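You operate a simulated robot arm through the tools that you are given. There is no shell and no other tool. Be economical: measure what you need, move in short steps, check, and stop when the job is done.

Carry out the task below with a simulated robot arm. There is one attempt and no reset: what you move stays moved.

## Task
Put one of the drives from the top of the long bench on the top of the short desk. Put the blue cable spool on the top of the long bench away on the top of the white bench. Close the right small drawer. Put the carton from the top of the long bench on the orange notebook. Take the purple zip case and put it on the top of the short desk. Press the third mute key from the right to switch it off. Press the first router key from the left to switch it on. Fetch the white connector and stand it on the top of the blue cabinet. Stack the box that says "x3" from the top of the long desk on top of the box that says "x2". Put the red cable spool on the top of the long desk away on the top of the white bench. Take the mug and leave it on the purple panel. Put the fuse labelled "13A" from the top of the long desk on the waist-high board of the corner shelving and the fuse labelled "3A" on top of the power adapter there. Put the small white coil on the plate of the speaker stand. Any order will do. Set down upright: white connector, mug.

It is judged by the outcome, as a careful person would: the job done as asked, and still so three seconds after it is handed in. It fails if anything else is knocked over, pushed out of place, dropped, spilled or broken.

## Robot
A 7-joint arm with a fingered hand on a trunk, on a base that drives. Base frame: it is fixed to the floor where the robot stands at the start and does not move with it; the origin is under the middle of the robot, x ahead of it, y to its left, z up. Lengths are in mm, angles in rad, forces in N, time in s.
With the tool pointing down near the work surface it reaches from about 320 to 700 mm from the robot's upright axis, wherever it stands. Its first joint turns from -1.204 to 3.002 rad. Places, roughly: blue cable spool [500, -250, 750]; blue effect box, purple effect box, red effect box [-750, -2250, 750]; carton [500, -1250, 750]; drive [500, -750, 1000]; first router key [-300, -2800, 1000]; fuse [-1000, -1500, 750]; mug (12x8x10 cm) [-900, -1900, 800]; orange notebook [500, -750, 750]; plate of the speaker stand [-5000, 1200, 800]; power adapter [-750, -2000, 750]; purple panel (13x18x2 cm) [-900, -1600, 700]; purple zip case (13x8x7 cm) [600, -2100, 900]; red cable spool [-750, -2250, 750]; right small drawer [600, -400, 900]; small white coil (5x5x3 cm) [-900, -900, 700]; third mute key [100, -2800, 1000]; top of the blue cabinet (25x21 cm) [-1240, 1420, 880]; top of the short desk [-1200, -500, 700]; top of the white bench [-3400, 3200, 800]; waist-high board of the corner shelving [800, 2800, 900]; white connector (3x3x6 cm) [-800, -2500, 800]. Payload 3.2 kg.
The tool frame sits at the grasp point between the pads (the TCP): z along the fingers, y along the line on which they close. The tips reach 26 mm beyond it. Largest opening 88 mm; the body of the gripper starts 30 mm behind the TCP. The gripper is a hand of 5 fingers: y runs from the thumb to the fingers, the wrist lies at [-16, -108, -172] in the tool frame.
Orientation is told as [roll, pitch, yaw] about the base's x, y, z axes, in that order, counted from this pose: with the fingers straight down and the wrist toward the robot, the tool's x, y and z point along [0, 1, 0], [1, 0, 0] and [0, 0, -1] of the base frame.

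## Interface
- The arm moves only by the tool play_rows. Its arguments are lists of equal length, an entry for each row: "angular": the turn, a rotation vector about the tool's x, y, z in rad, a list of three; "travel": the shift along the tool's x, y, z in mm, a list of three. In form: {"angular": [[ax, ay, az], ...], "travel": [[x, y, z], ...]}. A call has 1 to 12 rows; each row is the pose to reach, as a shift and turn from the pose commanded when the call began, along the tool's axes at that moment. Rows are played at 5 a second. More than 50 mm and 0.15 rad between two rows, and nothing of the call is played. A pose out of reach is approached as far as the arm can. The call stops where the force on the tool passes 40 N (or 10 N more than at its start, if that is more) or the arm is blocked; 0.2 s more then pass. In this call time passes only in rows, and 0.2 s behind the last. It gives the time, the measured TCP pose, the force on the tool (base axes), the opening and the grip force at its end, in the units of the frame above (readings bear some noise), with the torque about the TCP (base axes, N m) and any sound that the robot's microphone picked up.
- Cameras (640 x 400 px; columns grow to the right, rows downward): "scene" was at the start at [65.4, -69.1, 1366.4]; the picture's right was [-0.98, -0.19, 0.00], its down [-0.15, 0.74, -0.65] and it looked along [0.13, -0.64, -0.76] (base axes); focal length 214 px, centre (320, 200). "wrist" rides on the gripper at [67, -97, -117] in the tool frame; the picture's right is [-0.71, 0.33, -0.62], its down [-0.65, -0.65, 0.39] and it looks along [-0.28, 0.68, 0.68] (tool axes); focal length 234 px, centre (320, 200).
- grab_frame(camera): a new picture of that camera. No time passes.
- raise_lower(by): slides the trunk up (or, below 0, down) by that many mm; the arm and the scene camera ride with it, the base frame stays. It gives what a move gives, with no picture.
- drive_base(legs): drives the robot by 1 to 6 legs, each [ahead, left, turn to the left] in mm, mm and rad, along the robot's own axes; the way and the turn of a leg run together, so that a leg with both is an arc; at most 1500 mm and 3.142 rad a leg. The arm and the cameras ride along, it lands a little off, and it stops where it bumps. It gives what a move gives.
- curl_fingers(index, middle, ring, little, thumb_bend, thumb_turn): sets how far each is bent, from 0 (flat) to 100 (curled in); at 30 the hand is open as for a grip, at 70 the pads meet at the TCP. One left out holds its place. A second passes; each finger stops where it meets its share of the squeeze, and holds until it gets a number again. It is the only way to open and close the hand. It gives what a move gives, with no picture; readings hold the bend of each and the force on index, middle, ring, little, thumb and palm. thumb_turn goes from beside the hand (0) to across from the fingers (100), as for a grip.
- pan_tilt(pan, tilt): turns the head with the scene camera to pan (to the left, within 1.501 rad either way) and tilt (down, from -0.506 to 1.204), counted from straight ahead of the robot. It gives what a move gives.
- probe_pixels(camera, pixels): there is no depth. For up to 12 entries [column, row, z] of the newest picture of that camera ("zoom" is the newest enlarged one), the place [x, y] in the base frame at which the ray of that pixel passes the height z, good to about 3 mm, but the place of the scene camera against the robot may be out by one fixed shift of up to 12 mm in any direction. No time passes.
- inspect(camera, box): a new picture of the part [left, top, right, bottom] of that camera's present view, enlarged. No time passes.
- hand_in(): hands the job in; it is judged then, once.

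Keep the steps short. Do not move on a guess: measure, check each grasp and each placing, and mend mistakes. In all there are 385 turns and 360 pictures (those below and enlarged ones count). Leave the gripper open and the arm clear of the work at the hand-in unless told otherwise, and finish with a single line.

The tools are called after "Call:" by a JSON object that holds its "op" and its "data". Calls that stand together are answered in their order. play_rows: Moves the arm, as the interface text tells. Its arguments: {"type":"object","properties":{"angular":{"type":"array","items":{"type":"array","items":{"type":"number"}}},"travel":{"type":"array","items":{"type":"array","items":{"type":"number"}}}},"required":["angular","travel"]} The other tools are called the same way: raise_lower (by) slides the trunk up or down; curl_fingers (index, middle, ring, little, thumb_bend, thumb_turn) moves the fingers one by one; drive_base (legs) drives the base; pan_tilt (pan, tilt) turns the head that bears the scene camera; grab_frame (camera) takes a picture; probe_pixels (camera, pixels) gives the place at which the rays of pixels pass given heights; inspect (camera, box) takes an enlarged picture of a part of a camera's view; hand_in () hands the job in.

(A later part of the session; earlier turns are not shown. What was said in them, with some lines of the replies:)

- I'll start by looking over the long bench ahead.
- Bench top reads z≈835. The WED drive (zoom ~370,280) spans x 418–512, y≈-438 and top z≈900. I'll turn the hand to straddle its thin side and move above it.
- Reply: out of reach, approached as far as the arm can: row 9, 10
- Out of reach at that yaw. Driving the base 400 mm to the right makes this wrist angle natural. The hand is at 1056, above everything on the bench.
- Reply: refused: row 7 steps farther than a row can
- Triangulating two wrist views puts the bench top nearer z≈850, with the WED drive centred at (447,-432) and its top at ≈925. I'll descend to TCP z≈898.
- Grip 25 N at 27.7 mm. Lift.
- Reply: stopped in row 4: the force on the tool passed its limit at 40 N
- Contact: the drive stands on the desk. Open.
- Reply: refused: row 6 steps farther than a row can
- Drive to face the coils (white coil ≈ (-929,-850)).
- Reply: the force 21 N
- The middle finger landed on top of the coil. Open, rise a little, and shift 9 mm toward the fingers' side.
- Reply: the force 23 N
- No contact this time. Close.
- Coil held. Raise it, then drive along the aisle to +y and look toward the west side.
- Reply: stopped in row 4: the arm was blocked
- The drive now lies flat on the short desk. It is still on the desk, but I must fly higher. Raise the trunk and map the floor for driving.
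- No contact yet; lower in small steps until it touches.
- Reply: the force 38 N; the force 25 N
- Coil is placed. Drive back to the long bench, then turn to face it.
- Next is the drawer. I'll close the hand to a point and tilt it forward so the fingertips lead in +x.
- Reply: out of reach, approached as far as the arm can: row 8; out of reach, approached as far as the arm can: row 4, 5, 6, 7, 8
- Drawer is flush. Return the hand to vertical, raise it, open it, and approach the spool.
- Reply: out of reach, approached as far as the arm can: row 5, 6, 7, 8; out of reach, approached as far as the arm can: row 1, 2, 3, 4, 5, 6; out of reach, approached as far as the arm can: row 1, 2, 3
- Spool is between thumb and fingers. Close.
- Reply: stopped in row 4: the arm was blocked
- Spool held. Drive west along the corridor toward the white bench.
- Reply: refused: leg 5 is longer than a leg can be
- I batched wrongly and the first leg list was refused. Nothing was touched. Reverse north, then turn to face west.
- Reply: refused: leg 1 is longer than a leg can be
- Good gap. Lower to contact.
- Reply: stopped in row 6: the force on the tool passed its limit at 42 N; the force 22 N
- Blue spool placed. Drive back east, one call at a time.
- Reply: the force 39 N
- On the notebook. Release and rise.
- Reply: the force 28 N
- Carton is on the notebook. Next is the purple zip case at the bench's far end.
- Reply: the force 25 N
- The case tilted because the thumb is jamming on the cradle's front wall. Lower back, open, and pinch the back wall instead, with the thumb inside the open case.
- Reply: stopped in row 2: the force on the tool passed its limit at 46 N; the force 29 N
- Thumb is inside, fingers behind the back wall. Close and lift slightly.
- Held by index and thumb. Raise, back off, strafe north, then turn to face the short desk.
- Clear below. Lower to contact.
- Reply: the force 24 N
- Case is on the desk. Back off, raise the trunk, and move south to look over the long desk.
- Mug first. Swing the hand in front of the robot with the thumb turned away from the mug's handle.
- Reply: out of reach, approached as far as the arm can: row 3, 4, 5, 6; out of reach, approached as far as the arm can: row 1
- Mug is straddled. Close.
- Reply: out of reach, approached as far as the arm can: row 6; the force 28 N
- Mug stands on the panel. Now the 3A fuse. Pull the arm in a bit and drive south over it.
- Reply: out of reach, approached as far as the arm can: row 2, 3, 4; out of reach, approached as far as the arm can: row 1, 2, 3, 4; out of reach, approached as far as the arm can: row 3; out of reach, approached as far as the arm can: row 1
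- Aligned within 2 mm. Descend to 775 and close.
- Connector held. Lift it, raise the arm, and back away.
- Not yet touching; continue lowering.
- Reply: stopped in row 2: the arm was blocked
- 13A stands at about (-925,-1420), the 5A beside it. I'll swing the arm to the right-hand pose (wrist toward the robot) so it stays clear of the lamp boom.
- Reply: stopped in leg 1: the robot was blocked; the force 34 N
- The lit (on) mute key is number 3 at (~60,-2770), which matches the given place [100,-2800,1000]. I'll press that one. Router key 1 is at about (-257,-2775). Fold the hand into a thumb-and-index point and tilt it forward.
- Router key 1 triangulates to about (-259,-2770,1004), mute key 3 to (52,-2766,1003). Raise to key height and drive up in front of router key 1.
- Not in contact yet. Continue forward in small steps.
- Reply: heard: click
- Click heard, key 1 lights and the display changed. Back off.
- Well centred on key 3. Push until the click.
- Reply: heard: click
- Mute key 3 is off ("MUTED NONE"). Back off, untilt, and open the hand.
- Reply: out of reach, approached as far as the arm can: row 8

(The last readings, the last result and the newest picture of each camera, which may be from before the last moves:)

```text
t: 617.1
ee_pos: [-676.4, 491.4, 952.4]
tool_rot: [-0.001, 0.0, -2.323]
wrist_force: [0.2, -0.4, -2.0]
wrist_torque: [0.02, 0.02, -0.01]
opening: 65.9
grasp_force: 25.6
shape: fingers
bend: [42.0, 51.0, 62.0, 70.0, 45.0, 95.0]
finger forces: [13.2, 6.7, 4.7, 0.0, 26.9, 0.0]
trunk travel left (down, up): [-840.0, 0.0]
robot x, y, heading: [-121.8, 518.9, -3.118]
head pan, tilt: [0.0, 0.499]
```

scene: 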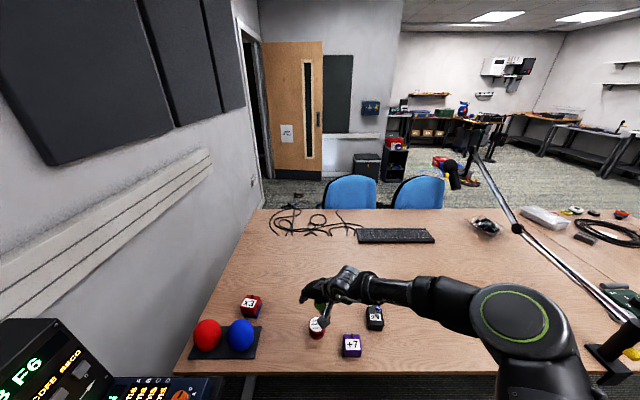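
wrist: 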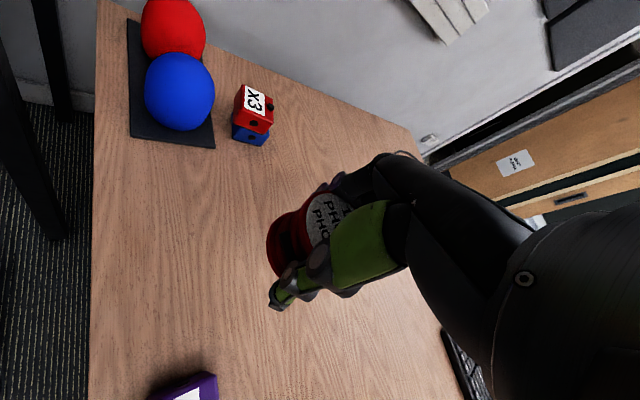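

Call:
{"op": "drive_base", "data": {"legs": [[0, -230, -0.025], [1450, 0, 0], [1150, 0, 0]]}}

```text
t: 631.1
ee_pos: [-3286.0, 689.6, 952.3]
tool_rot: [0.001, -0.001, -2.35]
wrist_force: [-0.4, 0.3, -1.3]
wrist_torque: [0.03, -0.02, -0.01]
opening: 65.6
grasp_force: 25.8
shape: fingers
bend: [42.0, 51.0, 62.0, 70.0, 45.0, 95.0]
finger forces: [13.4, 6.6, 4.7, 0.0, 27.0, 0.0]
trunk travel left (down, up): [-840.0, 0.0]
robot x, y, heading: [-2731.5, 702.1, 3.136]
head pan, tilt: [0.0, 0.499]
```

Call:
{"op": "drive_base", "data": {"legs": [[0, 0, -1.566], [900, 460, 0], [850, 0, 0]]}}

Call:
{"op": "pan_tilt", "data": {"pan": 0.2, "tilt": 0.8}}

Call:
{"op": "grab_frame", "data": {"camera": "scene"}}

Call:
{"op": "grab_frame", "data": {"camera": "wrist"}}

```text
t: 644.4
ee_pos: [-3308.8, 3034.5, 953.6]
tool_rot: [0.0, 0.0, 2.407]
wrist_force: [-0.1, 0.6, -1.2]
wrist_torque: [-0.02, 0.01, 0.03]
opening: 65.8
grasp_force: 25.1
shape: fingers
bend: [42.0, 51.0, 63.0, 70.0, 46.0, 95.0]
finger forces: [13.0, 6.7, 4.8, 0.0, 25.9, 0.1]
trunk travel left (down, up): [-840.0, 0.0]
robot x, y, heading: [-3268.8, 2483.4, 1.611]
head pan, tilt: [0.0, 0.499]
```

```text
t: 645.2
ee_pos: [-3309.5, 3034.9, 952.6]
tool_rot: [0.0, 0.001, 2.408]
wrist_force: [0.9, -0.4, -1.8]
wrist_torque: [0.01, -0.01, 0.01]
opening: 65.6
grasp_force: 25.5
shape: fingers
bend: [42.0, 51.0, 63.0, 70.0, 46.0, 95.0]
finger forces: [13.0, 6.7, 4.8, 0.0, 25.9, 0.0]
trunk travel left (down, up): [-840.0, 0.0]
robot x, y, heading: [-3269.7, 2479.8, 1.616]
head pan, tilt: [0.201, 0.799]
```

```text
57 pictures are left
```

scene: 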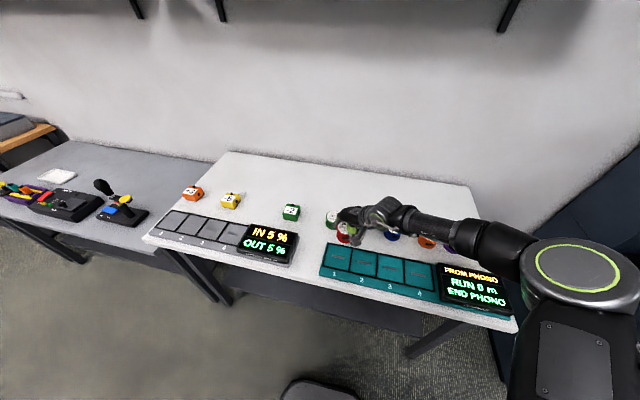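

```text
56 pictures are left
```

wrist: 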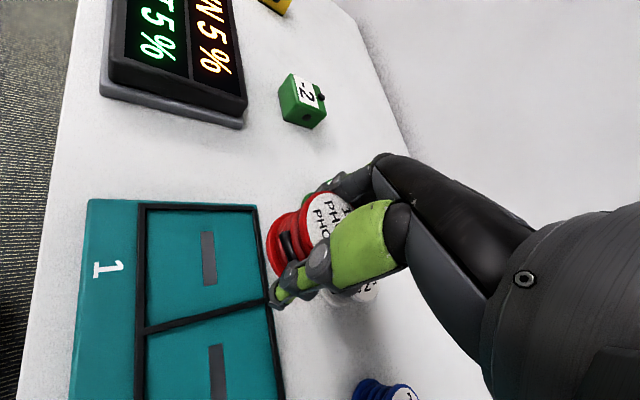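

Call:
{"op": "probe_pixels", "data": {"camera": "wrist", "pixels": [[303, 112, 850], [243, 122, 860], [258, 207, 860], [265, 160, 848], [285, 150, 848], [88, 200, 860], [318, 85, 850]]}}

```text
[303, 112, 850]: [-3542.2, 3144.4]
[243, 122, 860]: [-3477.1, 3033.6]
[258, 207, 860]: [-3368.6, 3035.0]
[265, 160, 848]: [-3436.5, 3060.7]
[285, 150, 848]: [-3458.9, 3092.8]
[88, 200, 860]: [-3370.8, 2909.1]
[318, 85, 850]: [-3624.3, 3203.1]
```

Call:
{"op": "play_rows", "data": {"angular": [[0, 0, 0]], "travel": [[0, 0, -20]]}}

Call:
{"op": "drive_base", "data": {"legs": [[0, -105, -0.04], [140, 0, 0]]}}

Call:
{"op": "grab_frame", "data": {"camera": "wrist"}}

Call:
{"op": "grab_frame", "data": {"camera": "scene"}}

```text
t: 645.6
ee_pos: [-3306.6, 3034.5, 972.2]
tool_rot: [-0.001, 0.0, 2.408]
wrist_force: [0.2, -0.3, -1.4]
wrist_torque: [0.0, 0.0, 0.02]
opening: 65.8
grasp_force: 25.0
shape: fingers
bend: [42.0, 51.0, 63.0, 70.0, 46.0, 95.0]
finger forces: [13.1, 6.7, 4.8, 0.0, 25.9, 0.0]
trunk travel left (down, up): [-840.0, 0.0]
robot x, y, heading: [-3269.3, 2483.1, 1.615]
head pan, tilt: [0.201, 0.799]
```

```text
t: 647.7
ee_pos: [-3184.5, 3173.0, 972.0]
tool_rot: [-0.001, 0.001, 2.367]
wrist_force: [-0.5, 0.5, -1.2]
wrist_torque: [-0.01, -0.01, 0.02]
opening: 65.4
grasp_force: 25.3
shape: fingers
bend: [42.0, 51.0, 63.0, 70.0, 46.0, 95.0]
finger forces: [13.1, 6.7, 4.6, 0.1, 25.8, 0.0]
trunk travel left (down, up): [-840.0, 0.0]
robot x, y, heading: [-3166.5, 2619.3, 1.573]
head pan, tilt: [0.201, 0.799]
```

```text
55 pictures are left
```

wrist: 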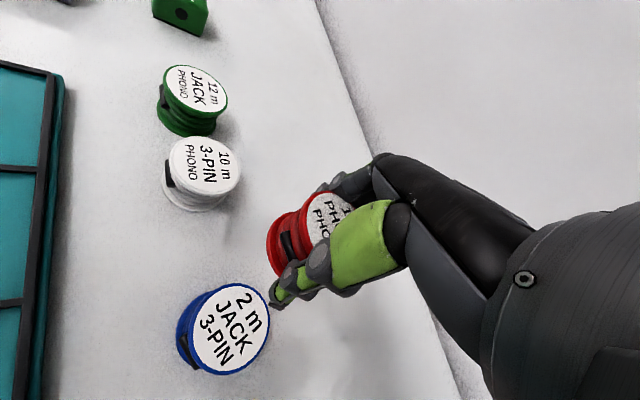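

```text
54 pictures are left
```

scene: 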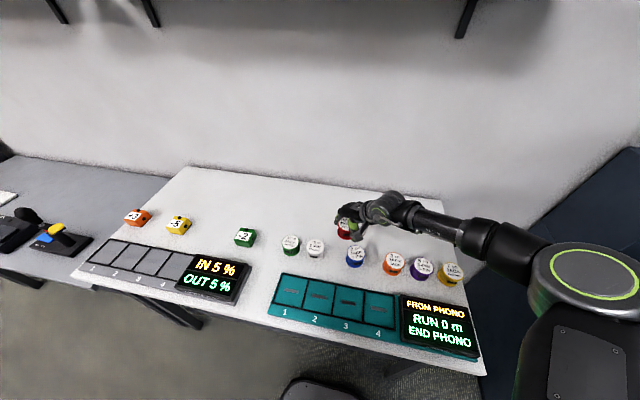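

Call:
{"op": "probe_pixels", "data": {"camera": "wrist", "pixels": [[232, 328, 895], [203, 168, 895], [365, 130, 846], [440, 330, 846]]}}

Call:
{"op": "play_rows", "data": {"angular": [[0, 0, 0], [0, 0, 0], [0, 0, 0]], "travel": [[-7, 27, 0], [-20, 54, 0], [-36, 80, 0]]}}

```text
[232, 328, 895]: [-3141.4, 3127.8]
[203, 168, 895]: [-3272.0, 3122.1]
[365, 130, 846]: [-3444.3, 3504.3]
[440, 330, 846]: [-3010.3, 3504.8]
```

```text
t: 648.5
ee_pos: [-3187.8, 3183.0, 972.3]
tool_rot: [0.0, 0.0, 2.365]
wrist_force: [-0.5, 0.3, -1.8]
wrist_torque: [0.0, 0.04, 0.0]
opening: 65.4
grasp_force: 25.2
shape: fingers
bend: [42.0, 51.0, 63.0, 70.0, 46.0, 95.0]
finger forces: [13.2, 6.7, 4.7, 0.0, 25.9, 0.0]
out of reach, approached as far as the arm can: row 1, 2, 3
trunk travel left (down, up): [-840.0, 0.0]
robot x, y, heading: [-3169.1, 2621.4, 1.578]
head pan, tilt: [0.201, 0.799]
```

Call:
{"op": "drive_base", "data": {"legs": [[-200, 0, 0]]}}

Call:
{"op": "play_rows", "data": {"angular": [[0, 0, 0.1], [0, 0, 0.2], [0, 0, 0.3], [0, 0, 0.4], [0, 0, 0.5], [0, 0, 0.6], [0, 0, 0.7], [0, 0, 0.79]], "travel": [[-22, -29, 0], [-44, -58, 0], [-66, -87, 0], [-88, -116, 0], [-110, -145, 0], [-132, -174, 0], [-154, -203, 0], [-176, -232, 0]]}}

Call:
{"op": "drive_base", "data": {"legs": [[0, 290, 0]]}}

```text
t: 650.1
ee_pos: [-3188.8, 2982.8, 970.9]
tool_rot: [0.001, -0.001, 2.368]
wrist_force: [0.7, -0.7, -2.0]
wrist_torque: [0.0, -0.01, 0.03]
opening: 65.3
grasp_force: 25.3
shape: fingers
bend: [42.0, 51.0, 63.0, 70.0, 46.0, 95.0]
finger forces: [13.2, 6.7, 4.7, 0.0, 25.8, 0.1]
trunk travel left (down, up): [-840.0, 0.0]
robot x, y, heading: [-3167.8, 2419.0, 1.571]
head pan, tilt: [0.201, 0.799]
```

```text
t: 651.9
ee_pos: [-2897.9, 2948.0, 968.8]
tool_rot: [0.001, 0.002, 1.577]
wrist_force: [-0.6, 1.5, -1.7]
wrist_torque: [0.01, 0.01, 0.0]
opening: 65.3
grasp_force: 25.2
shape: fingers
bend: [42.0, 51.0, 63.0, 70.0, 46.0, 95.0]
finger forces: [13.1, 6.6, 4.8, 0.0, 25.2, 0.1]
trunk travel left (down, up): [-840.0, 0.0]
robot x, y, heading: [-3168.8, 2421.1, 1.57]
head pan, tilt: [0.201, 0.799]
```

```text
t: 653.9
ee_pos: [-3187.1, 2946.7, 971.6]
tool_rot: [0.002, 0.0, 1.573]
wrist_force: [0.3, -0.8, -1.3]
wrist_torque: [-0.01, 0.01, -0.02]
opening: 65.3
grasp_force: 25.0
shape: fingers
bend: [42.0, 51.0, 63.0, 70.0, 46.0, 95.0]
finger forces: [13.1, 6.8, 4.8, 0.1, 25.3, 0.1]
trunk travel left (down, up): [-840.0, 0.0]
robot x, y, heading: [-3456.2, 2422.2, 1.569]
head pan, tilt: [0.201, 0.799]
```

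Call:
{"op": "drive_base", "data": {"legs": [[215, 21, 0]]}}

Call:
{"op": "play_rows", "data": {"angular": [[0, 0, 0], [0, 0, 0]], "travel": [[0, 32, 0], [0, 64, 0]]}}

Call:
{"op": "grab_frame", "data": {"camera": "wrist"}}

```text
t: 655.6
ee_pos: [-3208.5, 3172.4, 970.2]
tool_rot: [0.0, -0.001, 1.573]
wrist_force: [0.0, 0.1, -2.2]
wrist_torque: [-0.03, -0.01, -0.02]
opening: 65.0
grasp_force: 25.0
shape: fingers
bend: [42.0, 51.0, 63.0, 70.0, 46.0, 95.0]
finger forces: [13.2, 6.7, 4.9, 0.0, 25.3, 0.1]
trunk travel left (down, up): [-840.0, 0.0]
robot x, y, heading: [-3481.3, 2646.2, 1.568]
head pan, tilt: [0.201, 0.799]
```

```text
t: 656.2
ee_pos: [-3205.2, 3239.5, 968.7]
tool_rot: [-0.001, 0.002, 1.573]
wrist_force: [0.0, 0.1, -0.8]
wrist_torque: [-0.02, 0.01, -0.01]
opening: 65.2
grasp_force: 25.2
shape: fingers
bend: [42.0, 51.0, 63.0, 70.0, 46.0, 95.0]
finger forces: [13.3, 6.7, 4.8, 0.0, 25.4, 0.0]
trunk travel left (down, up): [-840.0, 0.0]
robot x, y, heading: [-3478.5, 2647.1, 1.567]
head pan, tilt: [0.201, 0.799]
```

```text
53 pictures are left
```

wrist: 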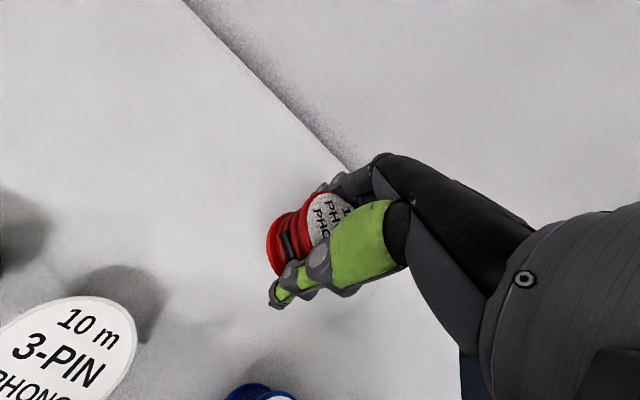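

Call:
{"op": "raise_lower", "data": {"by": -74}}

Call:
{"op": "play_rows", "data": {"angular": [[0, 0, 0], [0, 0, 0], [0, 0, 0], [0, 0, 0], [0, 0, 0], [0, 0, 0]], "travel": [[0, 0, 3], [0, 0, 6], [0, 0, 9], [0, 0, 12], [0, 0, 15], [0, 0, 18]]}}

Call:
{"op": "grab_frame", "data": {"camera": "wrist"}}

```text
t: 657.3
ee_pos: [-3203.9, 3239.2, 896.3]
tool_rot: [0.0, 0.001, 1.574]
wrist_force: [-0.5, -0.2, -1.0]
wrist_torque: [0.04, 0.01, 0.01]
opening: 65.1
grasp_force: 25.6
shape: fingers
bend: [42.0, 51.0, 63.0, 70.0, 46.0, 95.0]
finger forces: [13.4, 6.8, 4.7, 0.1, 25.3, 0.1]
trunk travel left (down, up): [-766.0, 74.0]
robot x, y, heading: [-3477.9, 2646.8, 1.566]
head pan, tilt: [0.201, 0.799]
```

```text
t: 658.7
ee_pos: [-3206.6, 3237.5, 882.9]
tool_rot: [0.0, -0.01, 1.574]
wrist_force: [0.8, -1.0, 14.5]
wrist_torque: [0.39, -0.11, 0.0]
opening: 65.4
grasp_force: 28.5
shape: fingers
bend: [42.0, 51.0, 63.0, 70.0, 46.0, 94.0]
finger forces: [15.7, 7.8, 6.3, 0.1, 27.3, 0.0]
trunk travel left (down, up): [-766.0, 74.0]
robot x, y, heading: [-3478.2, 2643.7, 1.57]
head pan, tilt: [0.201, 0.799]
```

```text
52 pictures are left
```

wrist: 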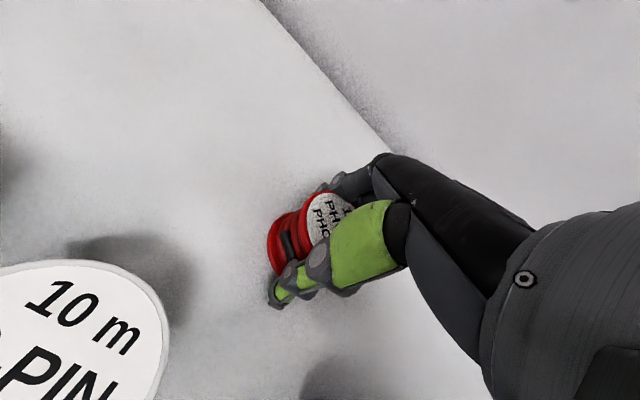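

Contact. Release and lift.

Call:
{"op": "curl_fingers", "data": {"index": 32, "middle": 32, "ring": 32, "little": 32, "thumb_bend": 34}}

Call:
{"op": "raise_lower", "data": {"by": 74}}

Call:
{"op": "grab_frame", "data": {"camera": "wrist"}}

Call:
{"op": "drive_base", "data": {"legs": [[-350, 0, 0]]}}

Call:
{"op": "grab_frame", "data": {"camera": "scene"}}

Call:
{"op": "inspect", "data": {"camera": "scene", "box": [180, 140, 480, 310]}}

```text
t: 659.7
ee_pos: [-3204.8, 3237.4, 878.4]
tool_rot: [0.001, 0.0, 1.572]
wrist_force: [0.4, -0.2, -0.3]
wrist_torque: [-0.04, -0.04, -0.03]
opening: 81.3
grasp_force: 0.0
shape: fingers
bend: [32.0, 32.0, 32.0, 32.0, 34.0, 97.0]
finger forces: [0.1, 0.1, 0.0, 0.1, 0.0, 0.0]
trunk travel left (down, up): [-766.0, 74.0]
robot x, y, heading: [-3480.1, 2643.4, 1.571]
head pan, tilt: [0.201, 0.799]
```

```text
t: 660.9
ee_pos: [-3205.6, 3237.3, 952.1]
tool_rot: [0.001, 0.0, 1.573]
wrist_force: [-0.1, 0.6, -1.0]
wrist_torque: [-0.02, -0.01, 0.02]
opening: 81.3
grasp_force: 0.2
shape: fingers
bend: [32.0, 32.0, 32.0, 32.0, 34.0, 97.0]
finger forces: [0.1, 0.0, 0.0, 0.1, 0.0, 0.0]
trunk travel left (down, up): [-840.0, 0.0]
robot x, y, heading: [-3479.3, 2645.7, 1.568]
head pan, tilt: [0.201, 0.799]
```

```text
51 pictures are left
```

wrist: 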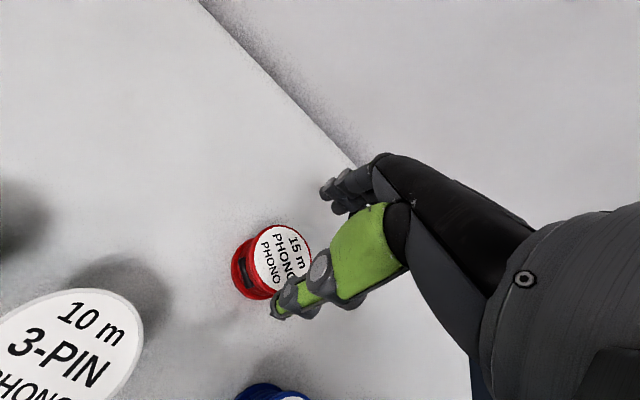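

```text
t: 663.2
ee_pos: [-3204.4, 2879.2, 952.6]
tool_rot: [0.001, 0.0, 1.569]
wrist_force: [0.5, 0.5, 0.4]
wrist_torque: [0.04, -0.02, 0.0]
opening: 81.4
grasp_force: 0.0
shape: fingers
bend: [32.0, 32.0, 32.0, 32.0, 34.0, 97.0]
finger forces: [0.1, 0.1, 0.0, 0.1, 0.0, 0.0]
trunk travel left (down, up): [-840.0, 0.0]
robot x, y, heading: [-3480.4, 2285.1, 1.569]
head pan, tilt: [0.201, 0.799]
```

```text
50 pictures are left
```

scene: 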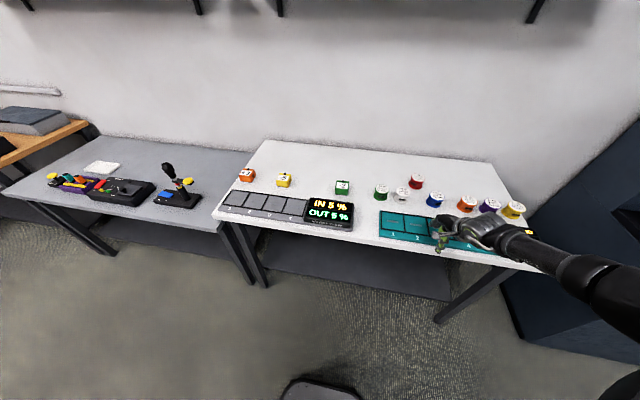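

```text
2.13 times, centred on (330, 225) of scene
```

zoom: 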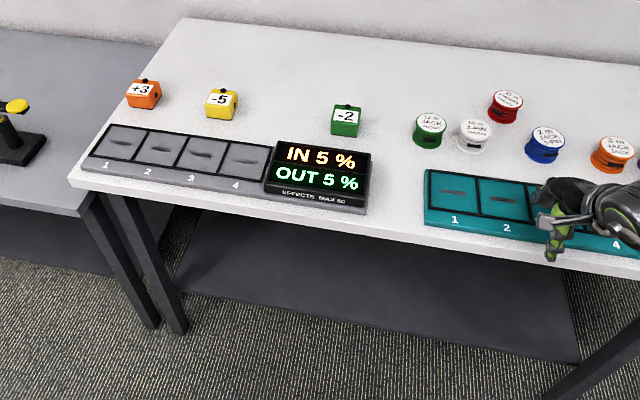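

Call:
{"op": "drive_base", "data": {"legs": [[-400, 0, 0]]}}

Call:
{"op": "grab_frame", "data": {"camera": "scene"}}

```text
t: 665.7
ee_pos: [-3207.8, 2480.9, 952.1]
tool_rot: [0.001, 0.0, 1.571]
wrist_force: [0.5, -0.3, 0.1]
wrist_torque: [0.0, -0.01, -0.03]
opening: 81.4
grasp_force: 0.1
shape: fingers
bend: [32.0, 32.0, 32.0, 32.0, 34.0, 97.0]
finger forces: [0.1, 0.0, 0.1, 0.0, 0.1, 0.1]
trunk travel left (down, up): [-840.0, 0.0]
robot x, y, heading: [-3481.7, 1887.2, 1.568]
head pan, tilt: [0.201, 0.799]
```

```text
48 pictures are left
```

scene: 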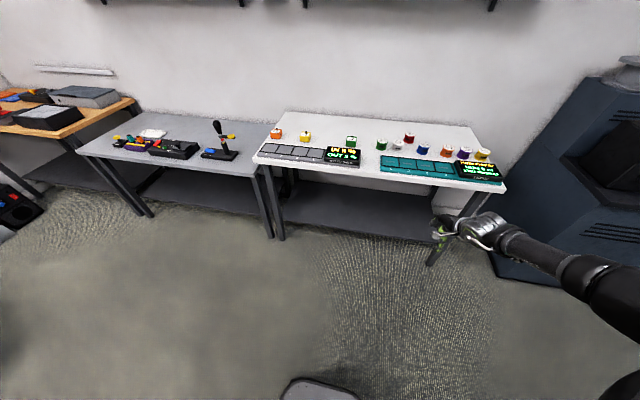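

All items are placed and checked. The hand is open and the arm is clear, so I'm handing in.

Call:
{"op": "hand_in", "data": {}}

```text
The job is handed in.
```

Handed in with every step carried out; two points to know: the drive tipped over and lies flat on the short desk, and for "third mute key from the right" I pressed key 3 from the left, the only lit key and the one at the given place, which now shows "MUTED NONE".
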